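You operate a simulated robot arm through the tools that you are given. There is no shell and no other tool.

Carry out the task below with a simulated robot arm. There is one attempt and no reset: what you move stays moved.

Task
Measure the unmarked block beside the tape and stand the matching size plate in the holder.
Fine: use the tape, tab back at its case; push the holder along the table's edge till it stands before the block's middle. Set down upright: tape tab.

Only the result counts: the job must be done as asked and must still hold three seconds after the hand-in. Knocking over, shifting, dropping, spilling or breaking anything else fails it.

Robot
A 7-joint arm with a two-finger parallel gripper, fixed in place. Base frame: the origin is at the foot of the arm, x ahead of it, y to its left, z up. Lengths are in m, angles in degrees, forces in N, time in s.
Its first joint turns from -132.0 to 132.0 degrees. Payload 3.91 kg.
Tool frame: the origin (TCP) lies between the finger pads and is the grasp point; the fingertips stand 0.03 m ahead of it; z points along the fingers, y is the line along which they close. Largest opening 0.11 m; finger width 0.02, thickness 0.01; the body of the gripper, 0.048 by 0.112 m, starts 0.055 m behind the TCP.
Orientation is told as [roll, pitch, yaw] about the base's x, y, z axes, in that order, counted from this pose: with the fingers straight down and closing along the base's y, the tool's x points along the base's -x, its y along +y and its z along -z.

Tools
- The arm moves only by the tool apply_moves. Its argument "motion" is a list of rows, each a list of 7 numbers: the shift along the tool's x, y, z in mm, then the turn, a rotation vector about the tool's x, y, z in degrees, then the gripper command, from -1 (fully open) to 1 (shut), values between in proportion. In form: [[dx, dy, dz, wx, wy, wz, hand], ...]. A call has 1 to 20 rows; each row is the pose to reach, as a shift and turn from the pose commanded when the call began, along the tool's axes at that moment. A row lasts 0.2 s, in which the tool goes at most 0.05 m and 8.6 degrees; a call with a longer step from one row to the next is refused whole, and so is a gripper value outside its range. A pose out of reach is approached as far as the arm can. The call stops where the force on the tool passes 70 N (or 10 N more than at its start, if that is more) or the arm is blocked; 0.2 s more then pass. The fingers move at their own pace (about 0.108 m/s each) and stop on an object; they squeeze with about 37 N. The grip force told is the motor's: it shows also when the fingers shut on nothing. Time passes only in rows, and 0.2 s behind the last, so rows that repeat a pose let the fingers close. The reply holds the time, the measured pose of the TCP, the force on the tool along the base axes, the opening and the grip force, in the units named above and with some noise, with the torque about the TCP (base axes, N m) and any sound that the robot's microphone picked up.
- Cameras (640 x 400 px; columns grow to the right, rows downward): "scene" is fixed at [0.3992, -0.4986, 1.3425]; the picture's right is [1.00, -0.07, 0.00], its down [-0.03, -0.40, -0.92] and it looks along [0.06, 0.91, -0.40] (base axes); focal length 363 px, centre (320, 200). "wrist" rides on the gripper at [0.072, 0.017, -0.103] in the tool frame; the picture's right is [-0.23, 0.97, 0.00], its down [-0.76, -0.18, -0.62] and it looks along [-0.61, -0.14, 0.78] (tool axes); focal length 222 px, centre (320, 200). There is no depth. A picture from a camera that has moved, and an enlarged one, comes with that camera's place and axes in the base frame and with its lens.
- grab_frame(camera): a new picture of that camera. The clock stands still meanwhile.
- close_up(camera, box): a new picture of the part [left, top, right, bottom] of that camera's present view, enlarged. The clock stands still meanwhile.
- job_done(): hands the job in; it is judged then, once.

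Nothing tells you positions but the pictures and the camera data. Unless the task says otherwise, let go and move clear before handing in.

The tools are called by a JSON object that holds its "api" and its "payload". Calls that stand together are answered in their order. apply_moves: Moves the arm, as the interface text tells. Its arguments: {"type":"object","properties":{"motion":{"type":"array"}},"required":["motion"]} The other tools are called the same way: grab_frame (camera) takes a picture; close_up (camera, box) takes an enlarged picture of a part of a camera's view; job_done () hands the job in.

At the start:

```text
clock: 0.0
ee_pos: [0.2792, 0.4586, 1.0772]
orientation: [0.1, -0.1, -0.1]
ft_force: [0.2, 0.1, -0.9]
torque: [0.04, 0.04, 0.0]
gripper_width: 0.1098
grasp_force: 0.1
```

scene: 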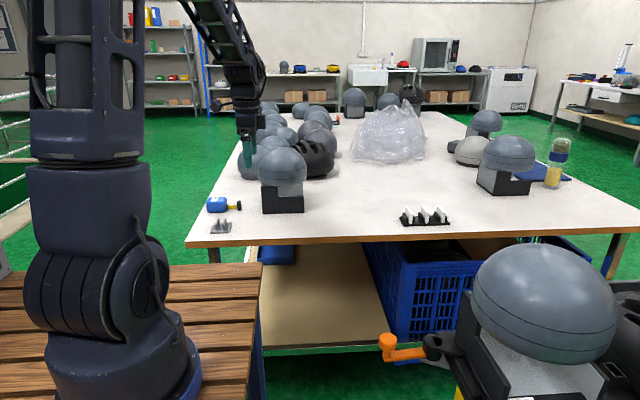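
wrist: 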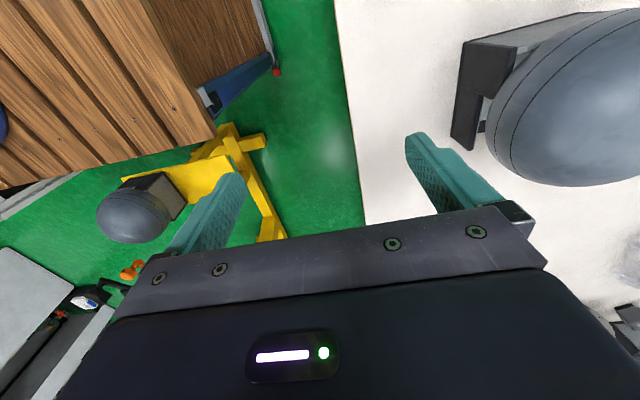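

I see a white table with a blue tape-like item with a yellow tab, a small grey holder near the table edge, and a black rack with plates. I'll look at these closely before moving anything.

{"api": "close_up", "payload": {"camera": "scene", "box": [180, 170, 300, 245]}}

{"api": "close_up", "payload": {"camera": "scene", "box": [380, 180, 480, 242]}}

{"api": "close_up", "payload": {"camera": "scene", "box": [180, 80, 440, 242]}}

{"api": "close_up", "payload": {"camera": "scene", "box": [420, 100, 640, 240]}}

```text
5.33 times, centred on (240, 208) of scene
camera zoom: at [0.3992, -0.4986, 1.3425], right [1.0, -0.07, 0.0], down [-0.03, -0.4, -0.92], along [0.06, 0.91, -0.4], focal length 1937 px, centre (747, 160)
```

zoom: 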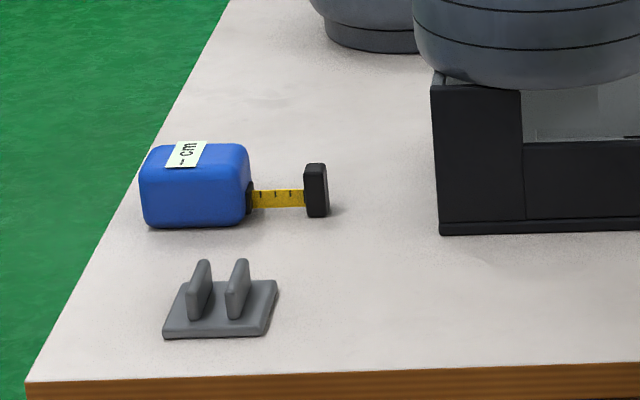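

```text
6.40 times, centred on (430, 211) of scene
camera zoom: at [0.3992, -0.4986, 1.3425], right [1.0, -0.07, 0.0], down [-0.03, -0.4, -0.92], along [0.06, 0.91, -0.4], focal length 2324 px, centre (-384, 130)
```

zoom: 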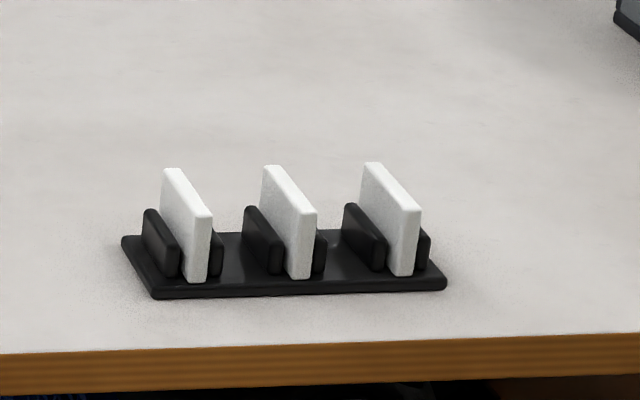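

```text
2.46 times, centred on (310, 161) of scene
camera zoom: at [0.3992, -0.4986, 1.3425], right [1.0, -0.07, 0.0], down [-0.03, -0.4, -0.92], along [0.06, 0.91, -0.4], focal length 894 px, centre (345, 296)
```

zoom: 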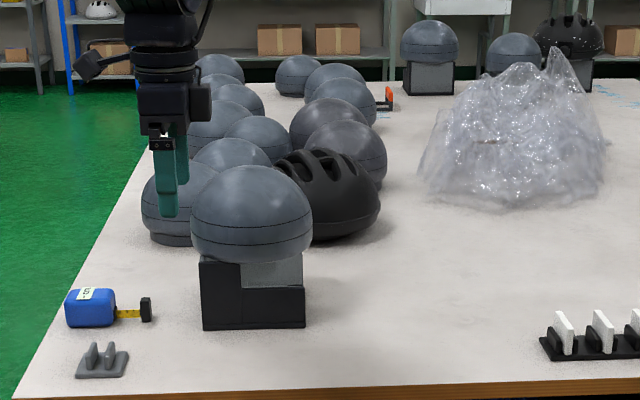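

```text
2.86 times, centred on (530, 170) of scene
camera zoom: at [0.3992, -0.4986, 1.3425], right [1.0, -0.07, 0.0], down [-0.03, -0.4, -0.92], along [0.06, 0.91, -0.4], focal length 1037 px, centre (-280, 286)
```

zoom: 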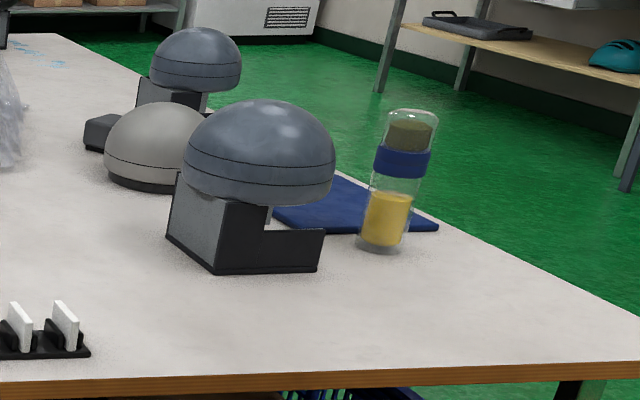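

The table edge works out to about y≈0.50 and z≈0.77, with the tape near (0.10, 0.72), the holder near (0.14, 0.60) and the plate rack near (0.85, 0.60). I'll move the arm, keeping it high, so the wrist camera can see the tape area and find the block.

{"api": "apply_moves", "payload": {"motion": [[40, 25, 0, 0, 0, 0, -1], [80, 50, 0, 0, 0, 0, -1], [120, 75, 0, 0, 0, 0, -1], [160, 100, 0, 0, 0, 0, -1], [200, 120, 0, 0, 0, 0, -1], [220, 140, 0, 0, 0, 0, -1]]}}

{"api": "grab_frame", "payload": {"camera": "wrist"}}

{"api": "grab_frame", "payload": {"camera": "scene"}}

```text
clock: 1.4
ee_pos: [0.0588, 0.5989, 1.0768]
orientation: [0.0, 0.0, -0.1]
ft_force: [-0.2, 0.3, 0.0]
torque: [-0.02, 0.04, 0.0]
gripper_width: 0.1102
grasp_force: 0.0
```

```text
taken
camera wrist: at [-0.0131, 0.6149, 1.1793], right [0.23, 0.97, 0.0], down [0.76, -0.18, 0.62], along [0.61, -0.14, -0.78], focal length 222 px, centre (320, 200)
```

wrist: 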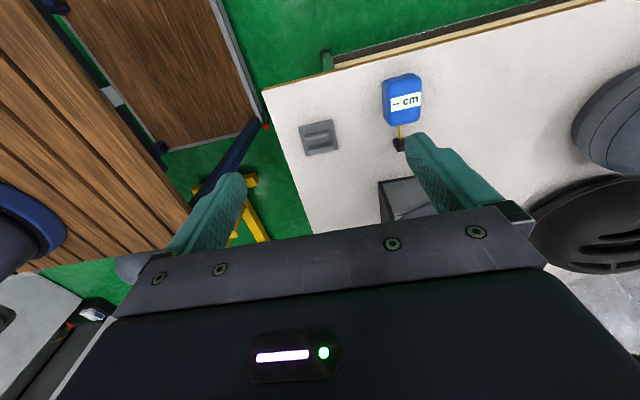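

```text
taken
```

scene: 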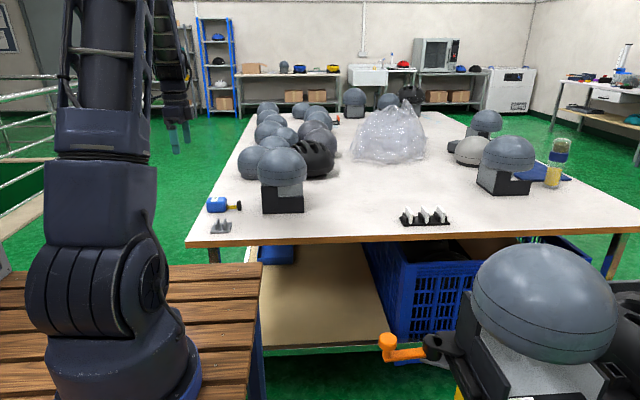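

The tape case has a small display reading "-- cm", and its tab points towards +x. I still need to find the block, so I'll enlarge parts of these pictures.

{"api": "close_up", "payload": {"camera": "wrist", "box": [270, 50, 480, 220]}}

{"api": "close_up", "payload": {"camera": "scene", "box": [240, 130, 350, 225]}}

{"api": "close_up", "payload": {"camera": "scene", "box": [200, 185, 260, 240]}}

```text
2.35 times, centred on (375, 135) of wrist
camera zoom: at [-0.0131, 0.6149, 1.1793], right [0.23, 0.97, 0.0], down [0.76, -0.18, 0.62], along [0.61, -0.14, -0.78], focal length 523 px, centre (191, 353)
```

zoom: 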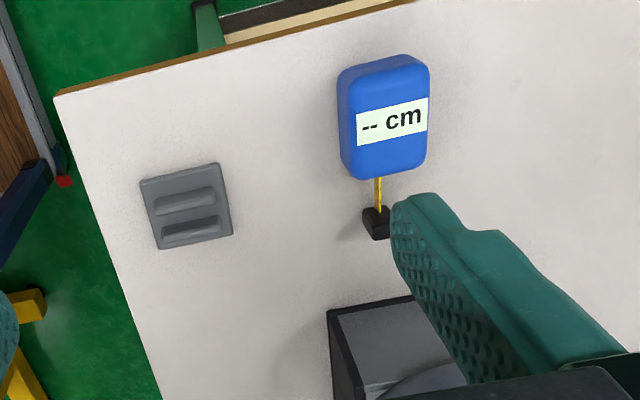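

```text
4.21 times, centred on (295, 178) of scene
camera zoom: at [0.3992, -0.4986, 1.3425], right [1.0, -0.07, 0.0], down [-0.03, -0.4, -0.92], along [0.06, 0.91, -0.4], focal length 1529 px, centre (425, 295)
```

zoom: 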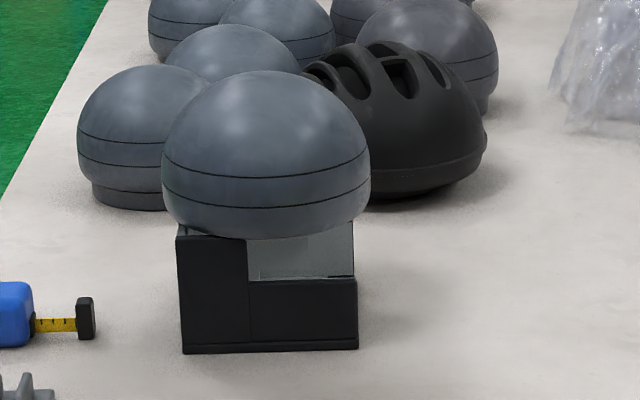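

```text
7.27 times, centred on (230, 212) of scene
camera zoom: at [0.3992, -0.4986, 1.3425], right [1.0, -0.07, 0.0], down [-0.03, -0.4, -0.92], along [0.06, 0.91, -0.4], focal length 2641 px, centre (974, 109)
```

zoom: 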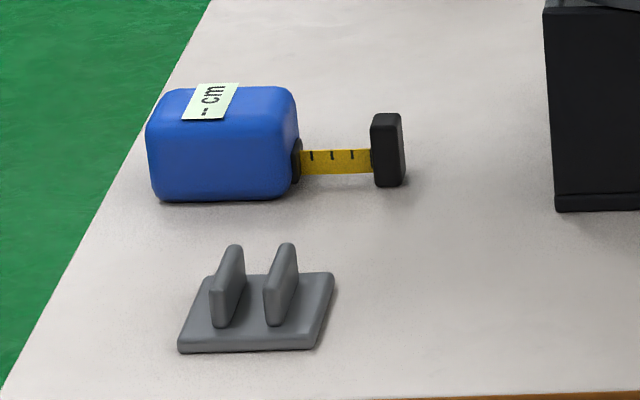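

The tab works out to about (0.192, 0.716, 0.797). The head form on the black stand, x 0.276–0.423 with its front at y≈0.679, looks like the block beside the tape. Next I'll zoom in on the plates, the tape and the surroundings.

{"api": "close_up", "payload": {"camera": "scene", "box": [396, 200, 426, 228]}}

{"api": "close_up", "payload": {"camera": "scene", "box": [422, 200, 452, 228]}}

{"api": "close_up", "payload": {"camera": "scene", "box": [230, 90, 450, 180]}}

```text
14.29 times, centred on (411, 214) of scene
camera zoom: at [0.3992, -0.4986, 1.3425], right [1.0, -0.07, 0.0], down [-0.03, -0.4, -0.92], along [0.06, 0.91, -0.4], focal length 5187 px, centre (-980, 0)
```

zoom: 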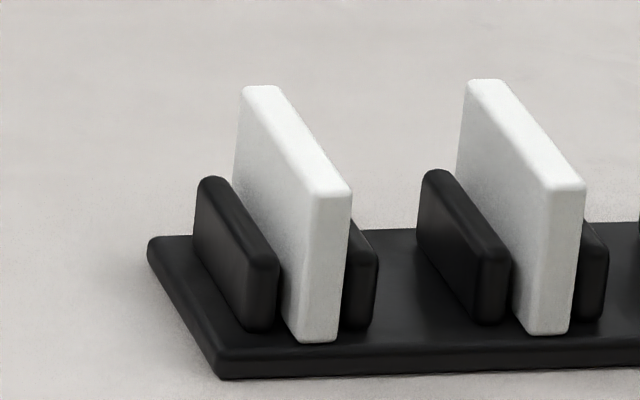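

```text
14.29 times, centred on (437, 214) of scene
camera zoom: at [0.3992, -0.4986, 1.3425], right [1.0, -0.07, 0.0], down [-0.03, -0.4, -0.92], along [0.06, 0.91, -0.4], focal length 5187 px, centre (-1351, 0)
```

zoom: 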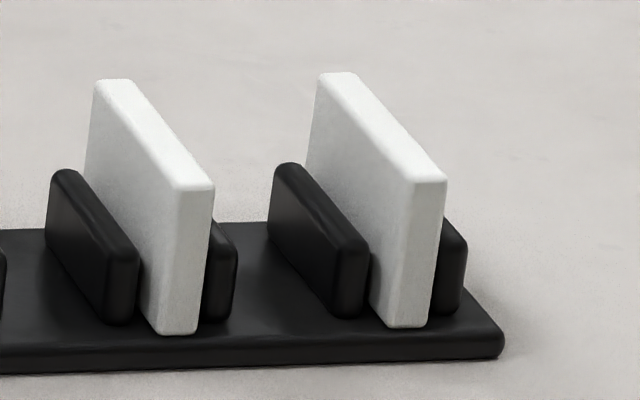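

```text
2.91 times, centred on (340, 135) of scene
camera zoom: at [0.3992, -0.4986, 1.3425], right [1.0, -0.07, 0.0], down [-0.03, -0.4, -0.92], along [0.06, 0.91, -0.4], focal length 1056 px, centre (262, 389)
```

zoom: 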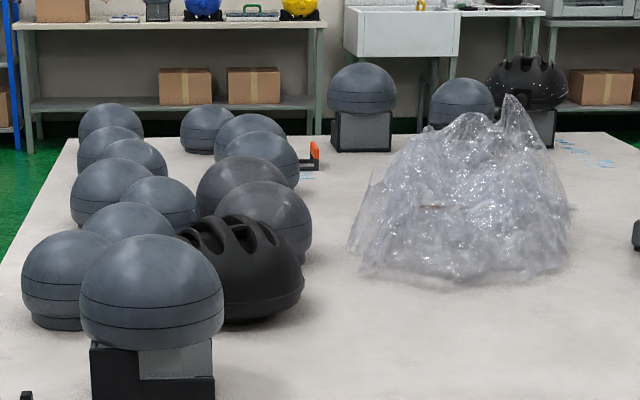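

The plates show no marks on their left faces, so the sizes must be on their far (+x) faces. I'll swing the wrist to look towards +y and view the block from the front, then go on to the plates.

{"api": "apply_moves", "payload": {"motion": [[-27, -16, 0, 0, 0, -8, -1], [-54, -32, 0, 0, 0, -16, -1], [-81, -48, 0, 0, 0, -24, -1], [-108, -64, 0, 0, 0, -32, -1], [-135, -80, 0, 0, 0, -40, -1], [-162, -96, 0, 0, 0, -48, -1], [-189, -112, 0, 0, 0, -56, -1], [-216, -128, 0, 0, 0, -64, -1], [-243, -144, 0, 0, 0, -72, -1], [-270, -160, 0, 0, 0, -80, -1], [-290, -170, 0, 0, 0, -88, -1], [-290, -170, 0, 0, 0, -90, -1]]}}

{"api": "grab_frame", "payload": {"camera": "wrist"}}

{"api": "grab_frame", "payload": {"camera": "scene"}}

```text
clock: 4.0
ee_pos: [0.35, 0.4297, 1.0748]
orientation: [-0.1, 0.0, 89.9]
ft_force: [0.3, 0.6, 0.6]
torque: [0.01, 0.02, -0.01]
gripper_width: 0.1098
grasp_force: 0.1
```

```text
taken
camera wrist: at [0.3328, 0.3562, 1.1792], right [-0.97, 0.23, 0.0], down [0.18, 0.76, 0.62], along [0.14, 0.61, -0.78], focal length 222 px, centre (320, 200)
```

wrist: 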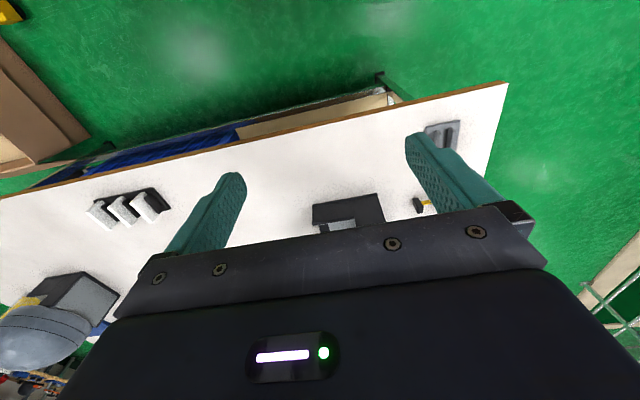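

```text
taken
```

scene: 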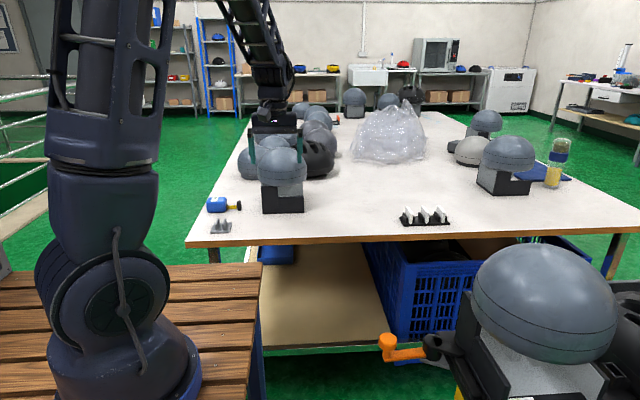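

The rack is visible from this side too, but the faces I need point towards +x. I'll carry the open gripper along y≈0.43, in front of the rack and above it, and turn the wrist to look back at those faces.

{"api": "apply_moves", "payload": {"motion": [[1, -44, 10, 0, 0, -6, -1], [2, -88, 20, 0, 0, -12, -1], [3, -132, 30, 0, 0, -18, -1], [4, -176, 40, 0, 0, -24, -1], [5, -220, 50, 0, 0, -30, -1], [6, -264, 60, 0, 0, -36, -1], [7, -308, 70, 0, 0, -42, -1], [8, -352, 80, 0, 0, -48, -1], [9, -396, 90, 0, 0, -54, -1], [10, -440, 100, 0, 0, -60, -1], [10, -484, 110, 0, 0, -66, -1], [10, -520, 120, 0, 0, -70, -1], [10, -530, 125, 0, 0, -70, -1]]}}

{"api": "grab_frame", "payload": {"camera": "wrist"}}

{"api": "grab_frame", "payload": {"camera": "scene"}}

```text
clock: 6.8
ee_pos: [0.8783, 0.4191, 0.9506]
orientation: [0.0, -0.1, 160.0]
ft_force: [0.6, 0.6, 1.2]
torque: [0.02, -0.04, 0.01]
gripper_width: 0.11
grasp_force: 0.2
```

```text
taken
camera wrist: at [0.9424, 0.3767, 1.0537], right [-0.55, -0.84, 0.0], down [-0.66, 0.43, 0.62], along [-0.52, 0.34, -0.78], focal length 222 px, centre (320, 200)
```

wrist: 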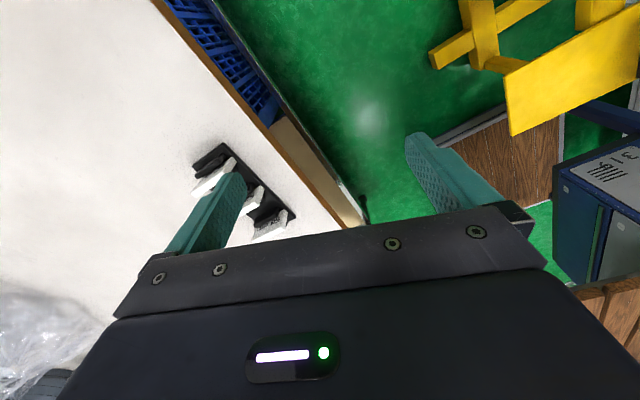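

```text
taken
```

scene: 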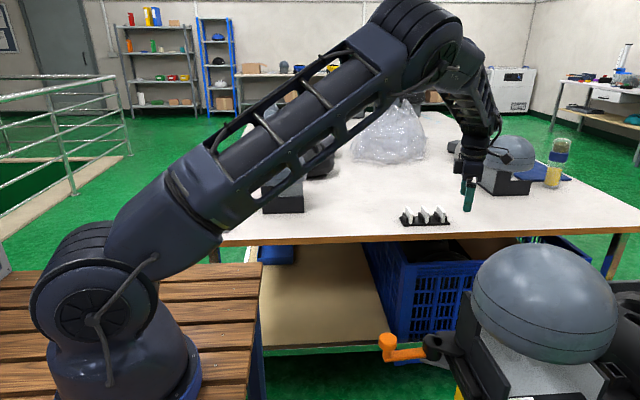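

The rack is now in view from its +x side, partly behind one finger. I'll enlarge it.

{"api": "close_up", "payload": {"camera": "wrist", "box": [180, 135, 310, 245]}}

{"api": "close_up", "payload": {"camera": "wrist", "box": [245, 200, 295, 240]}}

```text
3.64 times, centred on (245, 190) of wrist
camera zoom: at [0.9424, 0.3767, 1.0537], right [-0.55, -0.84, 0.0], down [-0.66, 0.43, 0.62], along [-0.52, 0.34, -0.78], focal length 808 px, centre (593, 236)
```

zoom: 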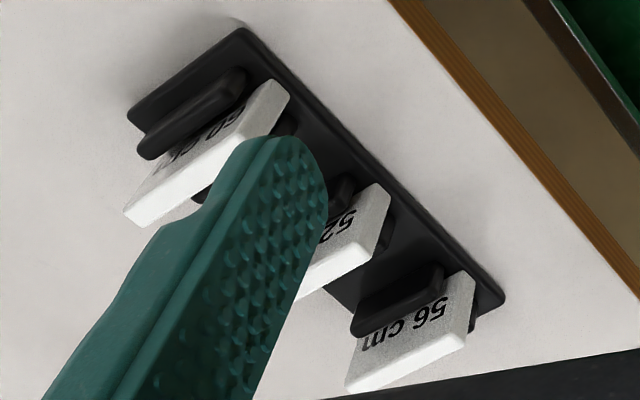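

```text
10.00 times, centred on (270, 220) of wrist
camera zoom: at [0.9424, 0.3767, 1.0537], right [-0.55, -0.84, 0.0], down [-0.66, 0.43, 0.62], along [-0.52, 0.34, -0.78], focal length 2221 px, centre (820, 0)
```

zoom: 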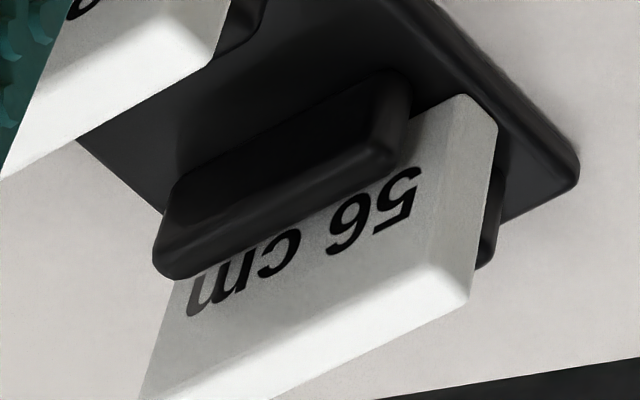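

The plates in the rack are, from low x to high x, 56 cm, 52 cm and 60 cm, so the tape measures the girth of the head-form block. Next I'll go high above the block with the wrist turned back to 0, to see its outline and the clearance to its neighbours.

{"api": "apply_moves", "payload": {"motion": [[-31, -7, -15, 0, 0, 8, -1], [-61, -14, -30, 0, 0, 16, -1], [-92, -21, -45, 0, 0, 24, -1], [-123, -28, -60, 0, 0, 32, -1], [-153, -35, -75, 0, 0, 40, -1], [-184, -42, -90, 0, 0, 48, -1], [-215, -49, -105, 0, 0, 56, -1], [-245, -56, -120, 0, 0, 64, -1], [-276, -63, -135, 0, 0, 72, -1], [-306, -70, -150, 0, 0, 80, -1], [-337, -77, -165, 0, 0, 88, -1], [-368, -84, -180, 0, 0, 96, -1], [-398, -91, -195, 0, 0, 104, -1], [-429, -98, -210, 0, 0, 112, -1], [-460, -105, -225, 0, 0, 120, -1], [-490, -112, -240, 0, 0, 128, -1], [-521, -119, -255, 0, 0, 136, -1], [-552, -126, -270, 0, 0, 144, -1], [-582, -133, -285, 0, 0, 152, -1], [-613, -140, -300, 0, 0, 160, -1]]}}

{"api": "grab_frame", "payload": {"camera": "wrist"}}

{"api": "grab_frame", "payload": {"camera": "scene"}}

```text
clock: 11.0
ee_pos: [0.352, 0.7605, 1.2534]
orientation: [-0.1, 0.0, -0.2]
ft_force: [-0.4, -0.4, 0.5]
torque: [0.04, 0.03, -0.01]
gripper_width: 0.1098
grasp_force: 0.0
```

```text
taken
camera wrist: at [0.28, 0.7761, 1.3549], right [0.23, 0.97, 0.0], down [0.76, -0.18, 0.62], along [0.61, -0.14, -0.78], focal length 222 px, centre (320, 200)
```

wrist: 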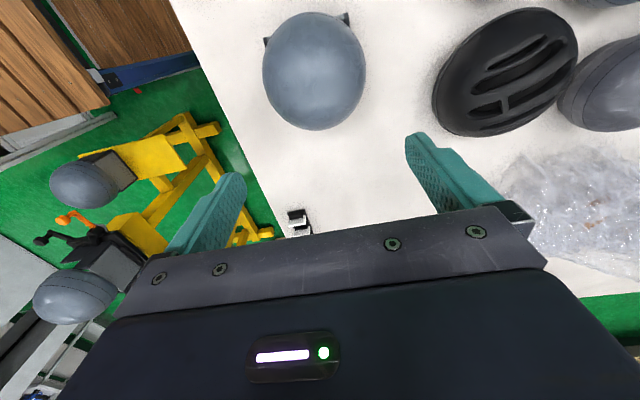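

```text
taken
```

scene: 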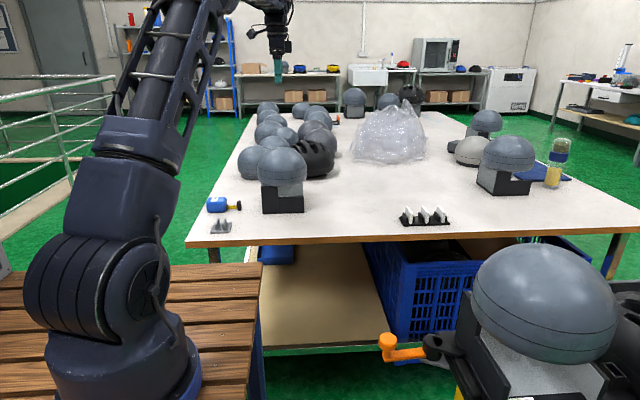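

I'm above the block now. I'll enlarge its outline and its neighbours.

{"api": "close_up", "payload": {"camera": "wrist", "box": [230, 0, 400, 140]}}

{"api": "close_up", "payload": {"camera": "wrist", "box": [330, 0, 640, 190]}}

```text
2.86 times, centred on (315, 70) of wrist
camera zoom: at [0.28, 0.7761, 1.3549], right [0.23, 0.97, 0.0], down [0.76, -0.18, 0.62], along [0.61, -0.14, -0.78], focal length 635 px, centre (334, 571)
```

zoom: 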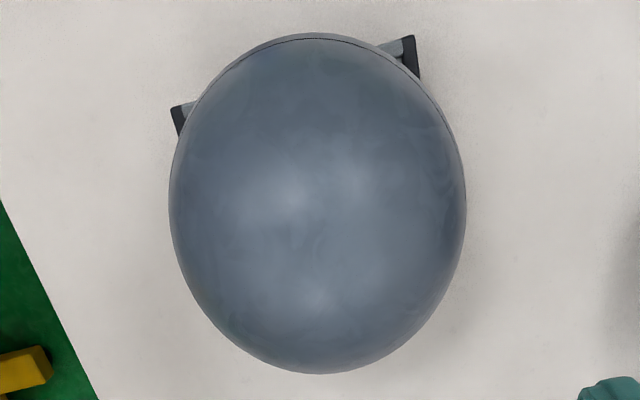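

```text
2.06 times, centred on (485, 95) of wrist
camera zoom: at [0.28, 0.7761, 1.3549], right [0.23, 0.97, 0.0], down [0.76, -0.18, 0.62], along [0.61, -0.14, -0.78], focal length 459 px, centre (-21, 417)
```

zoom: 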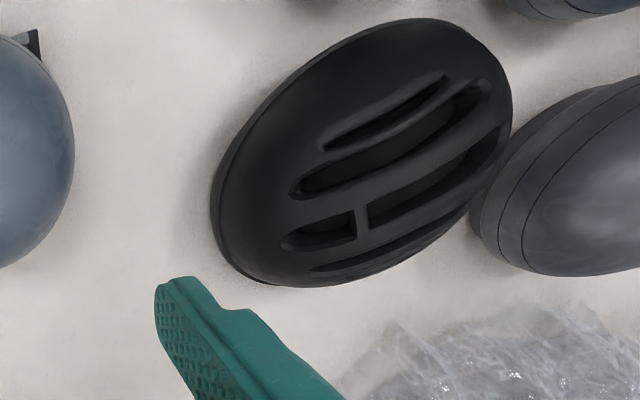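

The head form is roughly round, about 0.178 m across, centred near (0.347, 0.751). The nearest neighbour is the black helmet at y≈0.98, so there is room behind the block. Next I'll go above the tape tab.

{"api": "apply_moves", "payload": {"motion": [[40, -11, 0, 0, 0, 0, -1], [80, -22, 0, 0, 0, 0, -1], [120, -33, 0, 0, 0, 0, -1], [160, -44, 0, 0, 0, 0, -1], [160, -44, 45, 0, 0, 0, -1], [160, -44, 90, 0, 0, 0, -1], [160, -44, 135, 0, 0, 0, -1], [160, -44, 180, 0, 0, 0, -1], [160, -44, 225, 0, 0, 0, -1], [160, -44, 270, 0, 0, 0, -1], [160, -44, 290, 0, 0, 0, -1]]}}

{"api": "grab_frame", "payload": {"camera": "wrist"}}

{"api": "close_up", "payload": {"camera": "wrist", "box": [220, 20, 420, 200]}}

{"api": "close_up", "payload": {"camera": "scene", "box": [190, 130, 300, 240]}}

```text
clock: 13.4
ee_pos: [0.1912, 0.7163, 0.9607]
orientation: [0.2, 0.0, 0.0]
ft_force: [0.8, 0.3, 0.2]
torque: [0.05, 0.01, -0.02]
gripper_width: 0.1101
grasp_force: 0.1
```

```text
taken
camera wrist: at [0.1198, 0.7331, 1.0636], right [0.23, 0.97, 0.0], down [0.76, -0.18, 0.62], along [0.61, -0.14, -0.78], focal length 222 px, centre (320, 200)
```

wrist: 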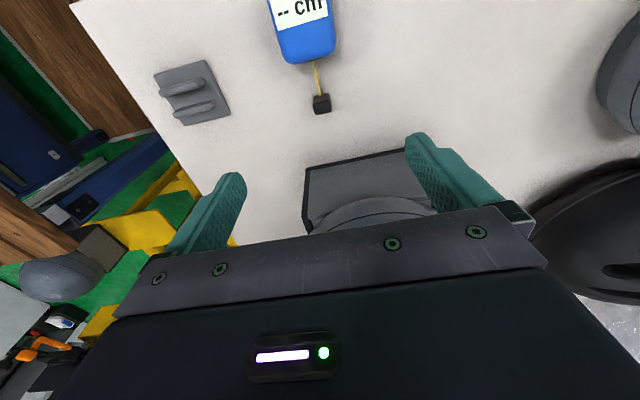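

```text
2.22 times, centred on (320, 110) of wrist
camera zoom: at [0.1198, 0.7331, 1.0636], right [0.23, 0.97, 0.0], down [0.76, -0.18, 0.62], along [0.61, -0.14, -0.78], focal length 494 px, centre (320, 400)
```

zoom: 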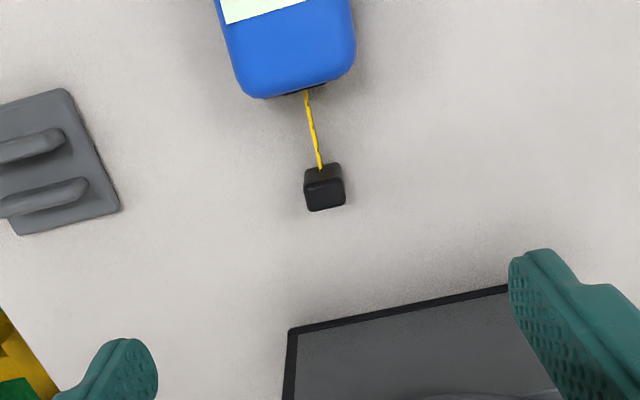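

```text
3.64 times, centred on (245, 185) of scene
camera zoom: at [0.3992, -0.4986, 1.3425], right [1.0, -0.07, 0.0], down [-0.03, -0.4, -0.92], along [0.06, 0.91, -0.4], focal length 1320 px, centre (593, 254)
```

zoom: 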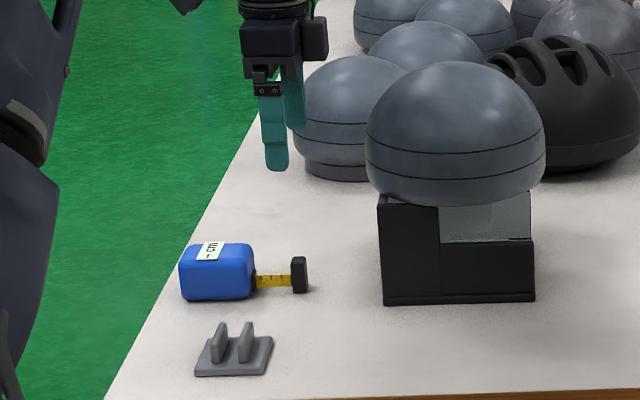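

The tab top is at about (0.192, 0.719), thin along x and about 20 mm wide along y, so closing along y suits it. I'll descend with a narrower opening and grip it.

{"api": "apply_moves", "payload": {"motion": [[0, 2, 30, 0, 0, 0, -0.09], [0, 2, 60, 0, 0, 0, -0.09], [0, 2, 90, 0, 0, 0, -0.09], [0, 2, 115, 0, 0, 0, -0.09], [0, 2, 130, 0, 0, 0, -0.09], [0, 2, 142, 0, 0, 0, -0.09], [0, 2, 142, 0, 0, 0, -0.09]]}}

{"api": "grab_frame", "payload": {"camera": "wrist"}}

{"api": "close_up", "payload": {"camera": "scene", "box": [190, 150, 290, 240]}}

```text
clock: 15.0
ee_pos: [0.1913, 0.7189, 0.8189]
orientation: [0.0, 0.1, 0.0]
ft_force: [-0.4, 0.2, 0.2]
torque: [-0.02, -0.01, 0.0]
gripper_width: 0.06
grasp_force: 0.1
```

```text
taken
camera wrist: at [0.1194, 0.7351, 0.9218], right [0.23, 0.97, 0.0], down [0.76, -0.18, 0.62], along [0.61, -0.14, -0.78], focal length 222 px, centre (320, 200)
```

wrist: 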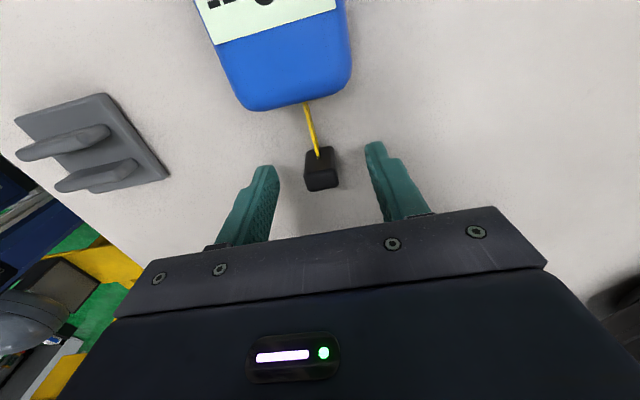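

```text
4.44 times, centred on (240, 195) of scene
camera zoom: at [0.3992, -0.4986, 1.3425], right [1.0, -0.07, 0.0], down [-0.03, -0.4, -0.92], along [0.06, 0.91, -0.4], focal length 1614 px, centre (676, 222)
```

zoom: 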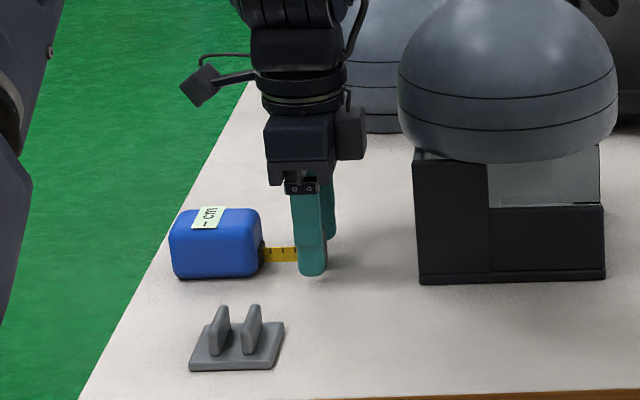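

The tab sits between the fingers. I'll close on it, lift slightly and check.

{"api": "apply_moves", "payload": {"motion": [[0, 0, 0, 0, 0, 0, 0.3], [0, 0, 0, 0, 0, 0, 1], [0, 0, 0, 0, 0, 0, 1], [0, 0, 0, 0, 0, 0, 1]]}}

{"api": "close_up", "payload": {"camera": "scene", "box": [190, 150, 290, 240]}}

{"api": "grab_frame", "payload": {"camera": "wrist"}}

```text
clock: 16.0
ee_pos: [0.1907, 0.7191, 0.8188]
orientation: [-0.1, 0.0, 0.0]
ft_force: [0.4, 0.2, -0.4]
torque: [0.03, -0.03, 0.01]
gripper_width: 0.0184
grasp_force: 36.9
```

```text
4.44 times, centred on (240, 195) of scene
camera zoom: at [0.3992, -0.4986, 1.3425], right [1.0, -0.07, 0.0], down [-0.03, -0.4, -0.92], along [0.06, 0.91, -0.4], focal length 1614 px, centre (676, 222)
```

zoom: 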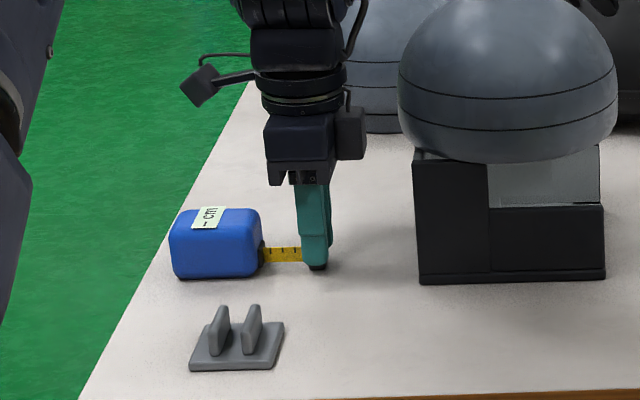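

```text
taken
camera wrist: at [0.1193, 0.7351, 0.9218], right [0.23, 0.97, 0.0], down [0.76, -0.18, 0.62], along [0.61, -0.14, -0.78], focal length 222 px, centre (320, 200)
```

wrist: 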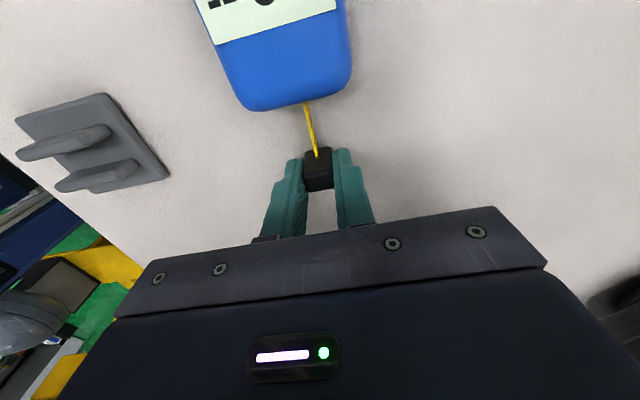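

The tab is gripped at 18.4 mm wide. I'll lift it and pull a little, watching the force and the display.

{"api": "apply_moves", "payload": {"motion": [[0, 0, -10, 0, 0, 0, 1], [0, 0, -20, 0, 0, 0, 1], [0, 0, -30, 0, 0, 0, 1], [0, 0, -30, 0, 0, 0, 1]]}}

{"api": "close_up", "payload": {"camera": "scene", "box": [190, 150, 290, 240]}}

```text
clock: 17.0
ee_pos: [0.1918, 0.7187, 0.8497]
orientation: [0.0, 0.0, 0.0]
ft_force: [-0.3, -0.4, -0.4]
torque: [0.01, -0.04, -0.02]
gripper_width: 0.018
grasp_force: 36.7
```

```text
4.44 times, centred on (240, 195) of scene
camera zoom: at [0.3992, -0.4986, 1.3425], right [1.0, -0.07, 0.0], down [-0.03, -0.4, -0.92], along [0.06, 0.91, -0.4], focal length 1614 px, centre (676, 222)
```

zoom: 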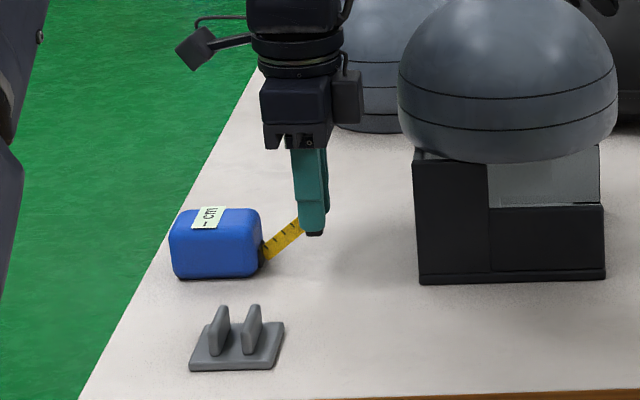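

The tab lifts freely and the blade follows it. I'll raise it to the head form's widest line (TCP z≈0.94) and carry it around the block at a radius of about 0.13 m, front side first.

{"api": "apply_moves", "payload": {"motion": [[0, 0, -30, 0, 0, 0, 1], [0, 0, -60, 0, 0, 0, 1], [0, 0, -90, 0, 0, 0, 1], [-33, -11, -90, 0, 0, 0, 1], [-49, -41, -90, 0, 0, 0, 1], [-72, -66, -90, 0, 0, 0, 1], [-100, -85, -90, 0, 0, 0, 1], [-133, -95, -90, 0, 0, 0, 1], [-167, -96, -90, 0, 0, 0, 1]]}}

{"api": "grab_frame", "payload": {"camera": "scene"}}

{"api": "close_up", "payload": {"camera": "scene", "box": [190, 120, 350, 240]}}

{"api": "grab_frame", "payload": {"camera": "wrist"}}

```text
clock: 19.0
ee_pos: [0.3586, 0.6241, 0.9412]
orientation: [0.0, -0.1, 0.0]
ft_force: [-1.1, 0.3, -0.1]
torque: [0.01, -0.05, 0.0]
gripper_width: 0.0183
grasp_force: 37.5
```

```text
taken
```

scene: 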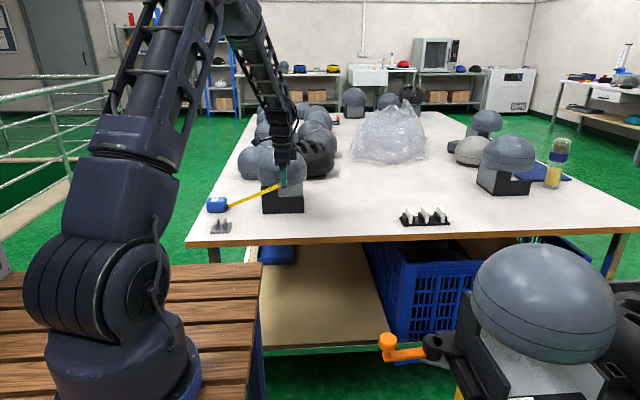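

```text
3.33 times, centred on (270, 180) of scene
camera zoom: at [0.3992, -0.4986, 1.3425], right [1.0, -0.07, 0.0], down [-0.03, -0.4, -0.92], along [0.06, 0.91, -0.4], focal length 1210 px, centre (487, 267)
```

zoom: 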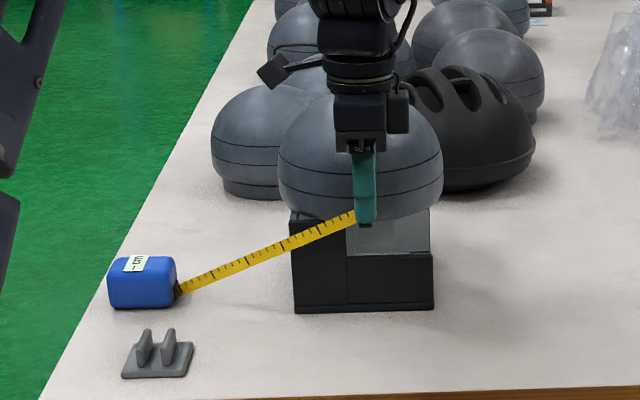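

```text
taken
camera wrist: at [0.2865, 0.6388, 1.043], right [0.23, 0.97, 0.0], down [0.76, -0.18, 0.62], along [0.61, -0.14, -0.78], focal length 222 px, centre (320, 200)
```

wrist: 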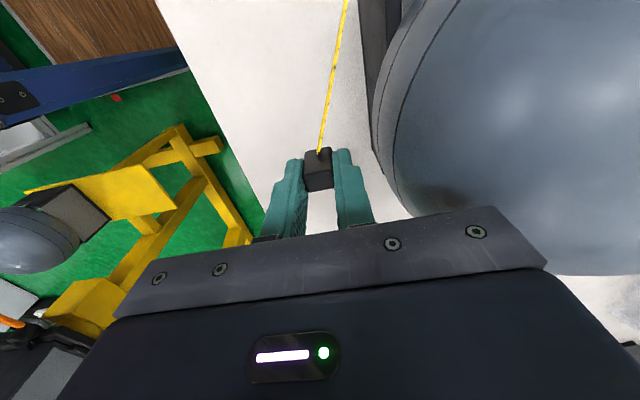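

The blade stretches out and still shows "--". The clearances look fine, so I'll continue around the right side.

{"api": "apply_moves", "payload": {"motion": [[-33, 7, 0, 0, 0, 0, 1], [-63, 23, 0, 0, 0, 0, 1], [-88, 46, 0, 0, 0, 0, 1], [-106, 74, 0, 0, 0, 0, 1], [-116, 107, 0, 0, 0, 0, 1], [-118, 141, 0, 0, 0, 0, 1]]}}

{"api": "grab_frame", "payload": {"camera": "scene"}}

{"api": "close_up", "payload": {"camera": "scene", "box": [190, 110, 350, 230]}}

{"api": "grab_frame", "payload": {"camera": "wrist"}}

```text
clock: 20.4
ee_pos: [0.4762, 0.7638, 0.9411]
orientation: [0.0, 0.0, -0.2]
ft_force: [0.3, 0.0, 0.1]
torque: [-0.03, 0.01, -0.02]
gripper_width: 0.0182
grasp_force: 36.7
```

```text
taken
```

scene: 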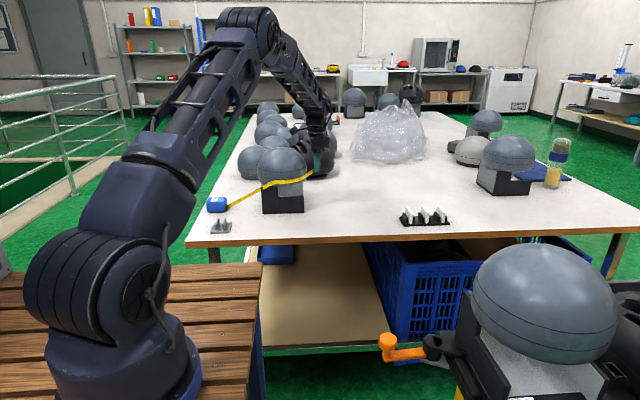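

```text
3.33 times, centred on (270, 170) of scene
camera zoom: at [0.3992, -0.4986, 1.3425], right [1.0, -0.07, 0.0], down [-0.03, -0.4, -0.92], along [0.06, 0.91, -0.4], focal length 1210 px, centre (487, 300)
```

zoom: 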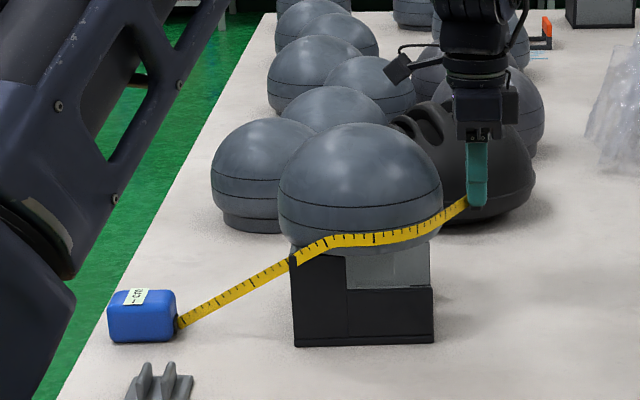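

```text
taken
camera wrist: at [0.4045, 0.7803, 1.043], right [0.23, 0.97, 0.0], down [0.76, -0.18, 0.62], along [0.61, -0.14, -0.78], focal length 222 px, centre (320, 200)
```

wrist: 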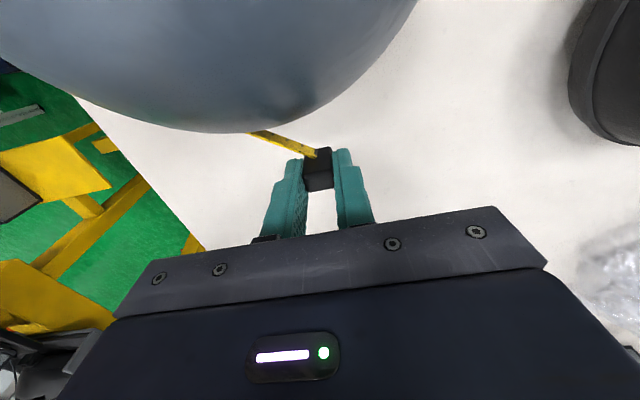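

The blade visibly wraps around the block, as intended. I'll carry on around the back, keeping clear of the black helmet.

{"api": "apply_moves", "payload": {"motion": [[7, 33, 0, 0, 0, 0, 1], [23, 63, 0, 0, 0, 0, 1], [46, 88, 0, 0, 0, 0, 1], [75, 107, 0, 0, 0, 0, 1], [107, 117, 0, 0, 0, 0, 1], [141, 118, 0, 0, 0, 0, 1]]}}

{"api": "close_up", "payload": {"camera": "scene", "box": [190, 110, 350, 230]}}

{"api": "grab_frame", "payload": {"camera": "wrist"}}

```text
clock: 21.8
ee_pos: [0.3353, 0.8806, 0.9388]
orientation: [0.0, 0.0, -0.1]
ft_force: [0.1, -0.5, -0.1]
torque: [0.01, 0.07, 0.03]
gripper_width: 0.0183
grasp_force: 37.3
```

```text
3.33 times, centred on (270, 170) of scene
camera zoom: at [0.3992, -0.4986, 1.3425], right [1.0, -0.07, 0.0], down [-0.03, -0.4, -0.92], along [0.06, 0.91, -0.4], focal length 1210 px, centre (487, 300)
```

zoom: 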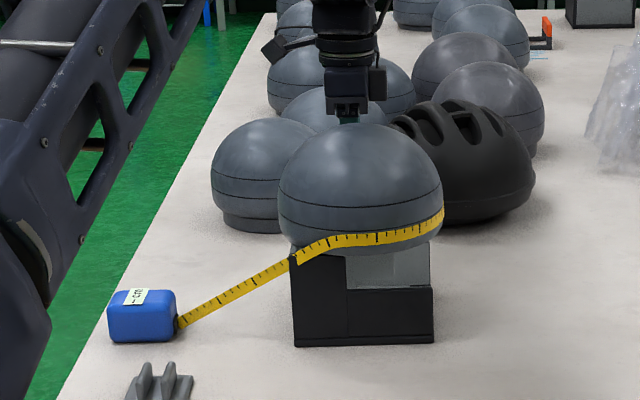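

```text
taken
camera wrist: at [0.2643, 0.8971, 1.0415], right [0.23, 0.97, 0.0], down [0.76, -0.18, 0.62], along [0.61, -0.14, -0.78], focal length 222 px, centre (320, 200)
```

wrist: 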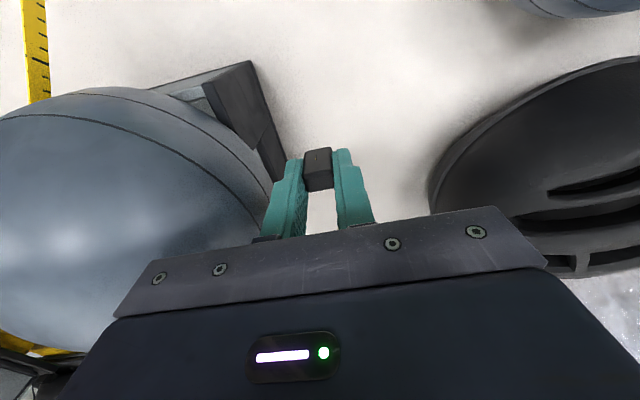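

I've passed behind the block cleanly. I'll finish the loop on the left side, back above the tab's home spot, and check the display.

{"api": "apply_moves", "payload": {"motion": [[33, -7, 0, 0, 0, 0, 1], [63, -23, 0, 0, 0, 0, 1], [88, -46, 0, 0, 0, 0, 1], [106, -75, 0, 0, 0, 0, 1], [117, -107, 0, 0, 0, 0, 1], [118, -141, 0, 0, 0, 0, 1], [145, -163, 0, 0, 0, 0, 1]]}}

{"api": "close_up", "payload": {"camera": "scene", "box": [190, 110, 350, 230]}}

{"api": "grab_frame", "payload": {"camera": "wrist"}}

```text
clock: 23.4
ee_pos: [0.191, 0.7174, 0.9388]
orientation: [0.0, 0.0, -0.1]
ft_force: [0.2, 0.2, -0.7]
torque: [-0.03, 0.04, 0.04]
gripper_width: 0.0182
grasp_force: 36.8
```

```text
3.33 times, centred on (270, 170) of scene
camera zoom: at [0.3992, -0.4986, 1.3425], right [1.0, -0.07, 0.0], down [-0.03, -0.4, -0.92], along [0.06, 0.91, -0.4], focal length 1210 px, centre (487, 300)
```

zoom: 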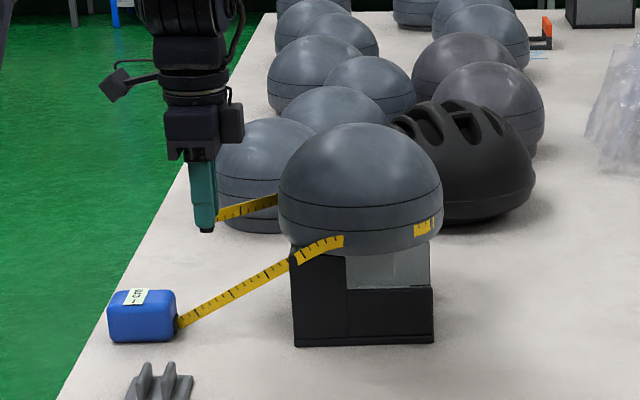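

```text
taken
camera wrist: at [0.1181, 0.7343, 1.0417], right [0.23, 0.97, 0.0], down [0.76, -0.18, 0.62], along [0.61, -0.14, -0.78], focal length 222 px, centre (320, 200)
```

wrist: 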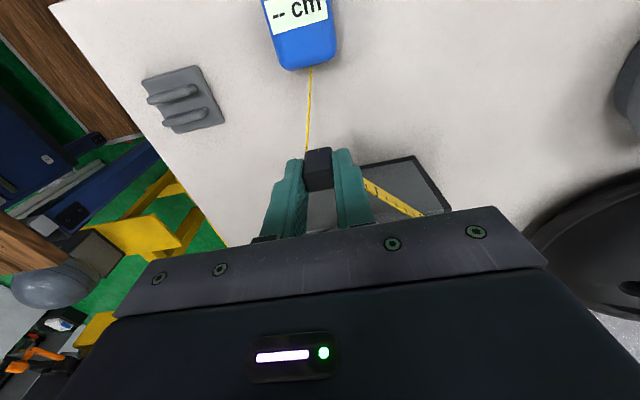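

The loop is closed around the block, but the tab still has to come back to its case. I'll lower it at its home position.

{"api": "apply_moves", "payload": {"motion": [[-1, 0, 30, 0, 0, 0, 1], [-1, 0, 60, 0, 0, 0, 1], [-1, 0, 90, 0, 0, 0, 1], [-1, 0, 108, 0, 0, 0, 1], [-1, 0, 116, 0, 0, 0, 1], [-1, 0, 118, 0, 0, 0, 1], [-1, 0, 118, 0, 0, 0, 1]]}}

{"api": "close_up", "payload": {"camera": "scene", "box": [190, 110, 350, 230]}}

{"api": "close_up", "payload": {"camera": "scene", "box": [200, 185, 260, 240]}}

{"api": "grab_frame", "payload": {"camera": "wrist"}}

```text
clock: 25.0
ee_pos: [0.1918, 0.7178, 0.8223]
orientation: [0.0, 0.0, 0.0]
ft_force: [0.1, -0.2, -0.7]
torque: [0.03, 0.0, -0.01]
gripper_width: 0.0184
grasp_force: 37.0
```

```text
3.33 times, centred on (270, 170) of scene
camera zoom: at [0.3992, -0.4986, 1.3425], right [1.0, -0.07, 0.0], down [-0.03, -0.4, -0.92], along [0.06, 0.91, -0.4], focal length 1210 px, centre (487, 300)
```

zoom: 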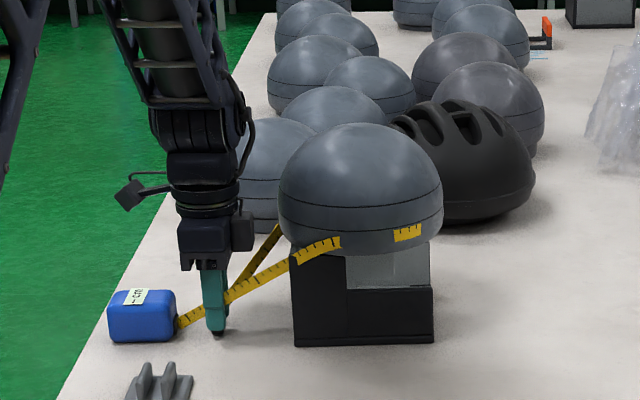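

```text
7.27 times, centred on (230, 212) of scene
camera zoom: at [0.3992, -0.4986, 1.3425], right [1.0, -0.07, 0.0], down [-0.03, -0.4, -0.92], along [0.06, 0.91, -0.4], focal length 2641 px, centre (974, 109)
```

zoom: 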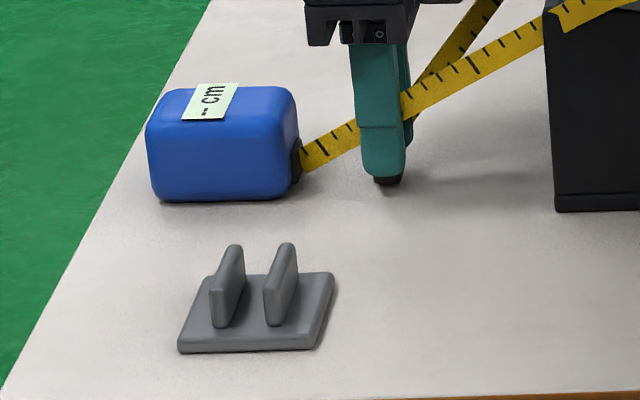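

```text
taken
camera wrist: at [0.119, 0.7347, 0.9239], right [0.23, 0.97, 0.0], down [0.76, -0.18, 0.62], along [0.61, -0.14, -0.78], focal length 222 px, centre (320, 200)
```

wrist: 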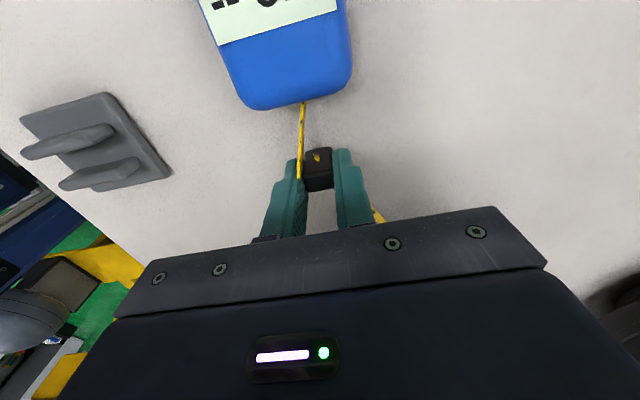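

The tab is back 3–4 cm from the case mouth, but the display still reads "--". I'll bring the tab gently closer to the mouth and watch the display.

{"api": "apply_moves", "payload": {"motion": [[5, 0, 0, 0, 0, 0, 1], [10, 0, 0, 0, 0, 0, 1], [10, 0, 0, 0, 0, 0, 1]]}}

{"api": "close_up", "payload": {"camera": "scene", "box": [200, 185, 260, 240]}}

{"api": "close_up", "payload": {"camera": "wrist", "box": [190, 0, 400, 200]}}

```text
clock: 25.8
ee_pos: [0.1805, 0.7178, 0.8216]
orientation: [0.0, -0.1, 0.0]
ft_force: [0.4, 0.3, 0.2]
torque: [0.0, 0.0, 0.02]
gripper_width: 0.0179
grasp_force: 37.0
```

```text
7.27 times, centred on (230, 212) of scene
camera zoom: at [0.3992, -0.4986, 1.3425], right [1.0, -0.07, 0.0], down [-0.03, -0.4, -0.92], along [0.06, 0.91, -0.4], focal length 2641 px, centre (974, 109)
```

zoom: 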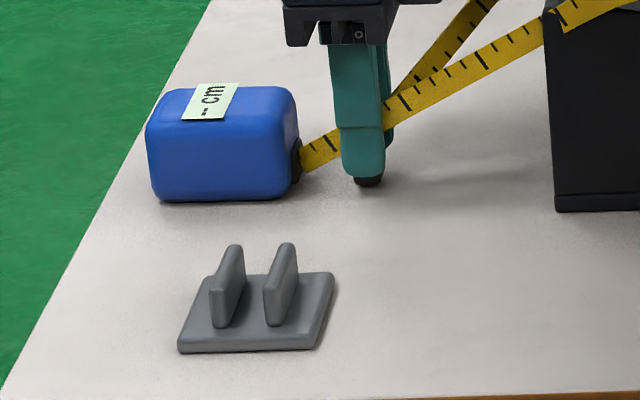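

```text
2.00 times, centred on (295, 100) of wrist
camera zoom: at [0.1092, 0.7347, 0.924], right [0.23, 0.97, 0.0], down [0.76, -0.18, 0.62], along [0.61, -0.14, -0.78], focal length 444 px, centre (370, 400)
```

zoom: 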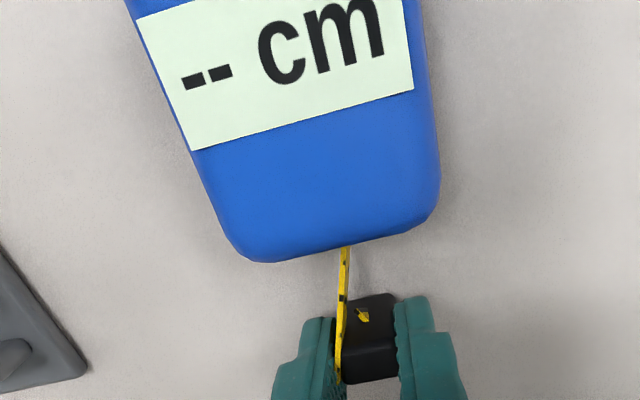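

Still "--". I'll move another 10 mm towards the mouth.

{"api": "apply_moves", "payload": {"motion": [[4, 0, 0, 0, 0, 0, 1], [8, 0, 0, 0, 0, 0, 1], [10, 0, 0, 0, 0, 0, 1], [10, 0, 0, 0, 0, 0, 1], [10, 0, 0, 0, 0, 0, 1], [10, 0, 0, 0, 0, 0, 1]]}}

{"api": "close_up", "payload": {"camera": "scene", "box": [200, 185, 260, 240]}}

{"api": "close_up", "payload": {"camera": "wrist", "box": [190, 0, 400, 200]}}

```text
clock: 27.2
ee_pos: [0.1706, 0.7183, 0.8204]
orientation: [-0.1, 0.0, -0.1]
ft_force: [-0.6, -1.0, 0.1]
torque: [0.01, -0.02, -0.02]
gripper_width: 0.0182
grasp_force: 36.6
```

```text
7.27 times, centred on (230, 212) of scene
camera zoom: at [0.3992, -0.4986, 1.3425], right [1.0, -0.07, 0.0], down [-0.03, -0.4, -0.92], along [0.06, 0.91, -0.4], focal length 2641 px, centre (974, 109)
```

zoom: 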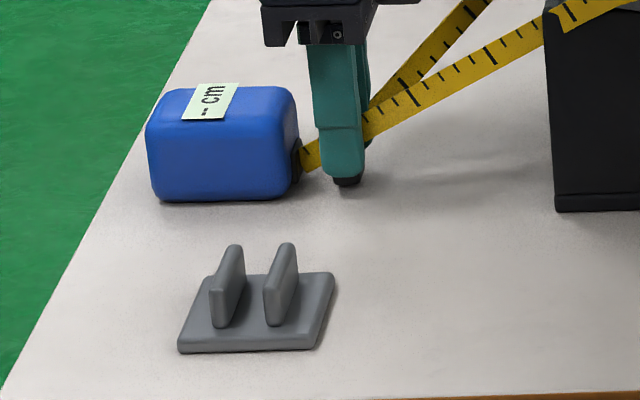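

```text
2.00 times, centred on (295, 100) of wrist
camera zoom: at [0.0991, 0.7347, 0.9242], right [0.23, 0.97, 0.0], down [0.76, -0.18, 0.62], along [0.61, -0.14, -0.78], focal length 444 px, centre (370, 400)
```

zoom: 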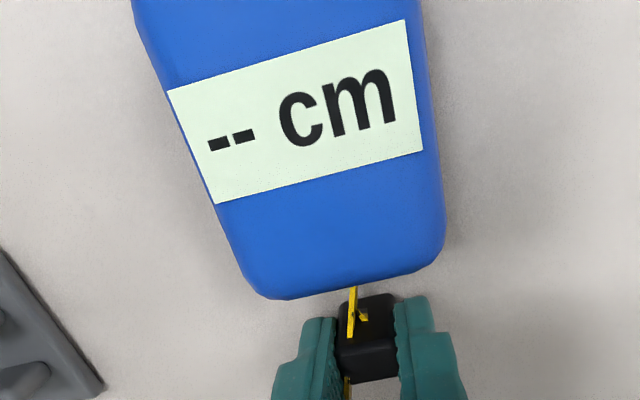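

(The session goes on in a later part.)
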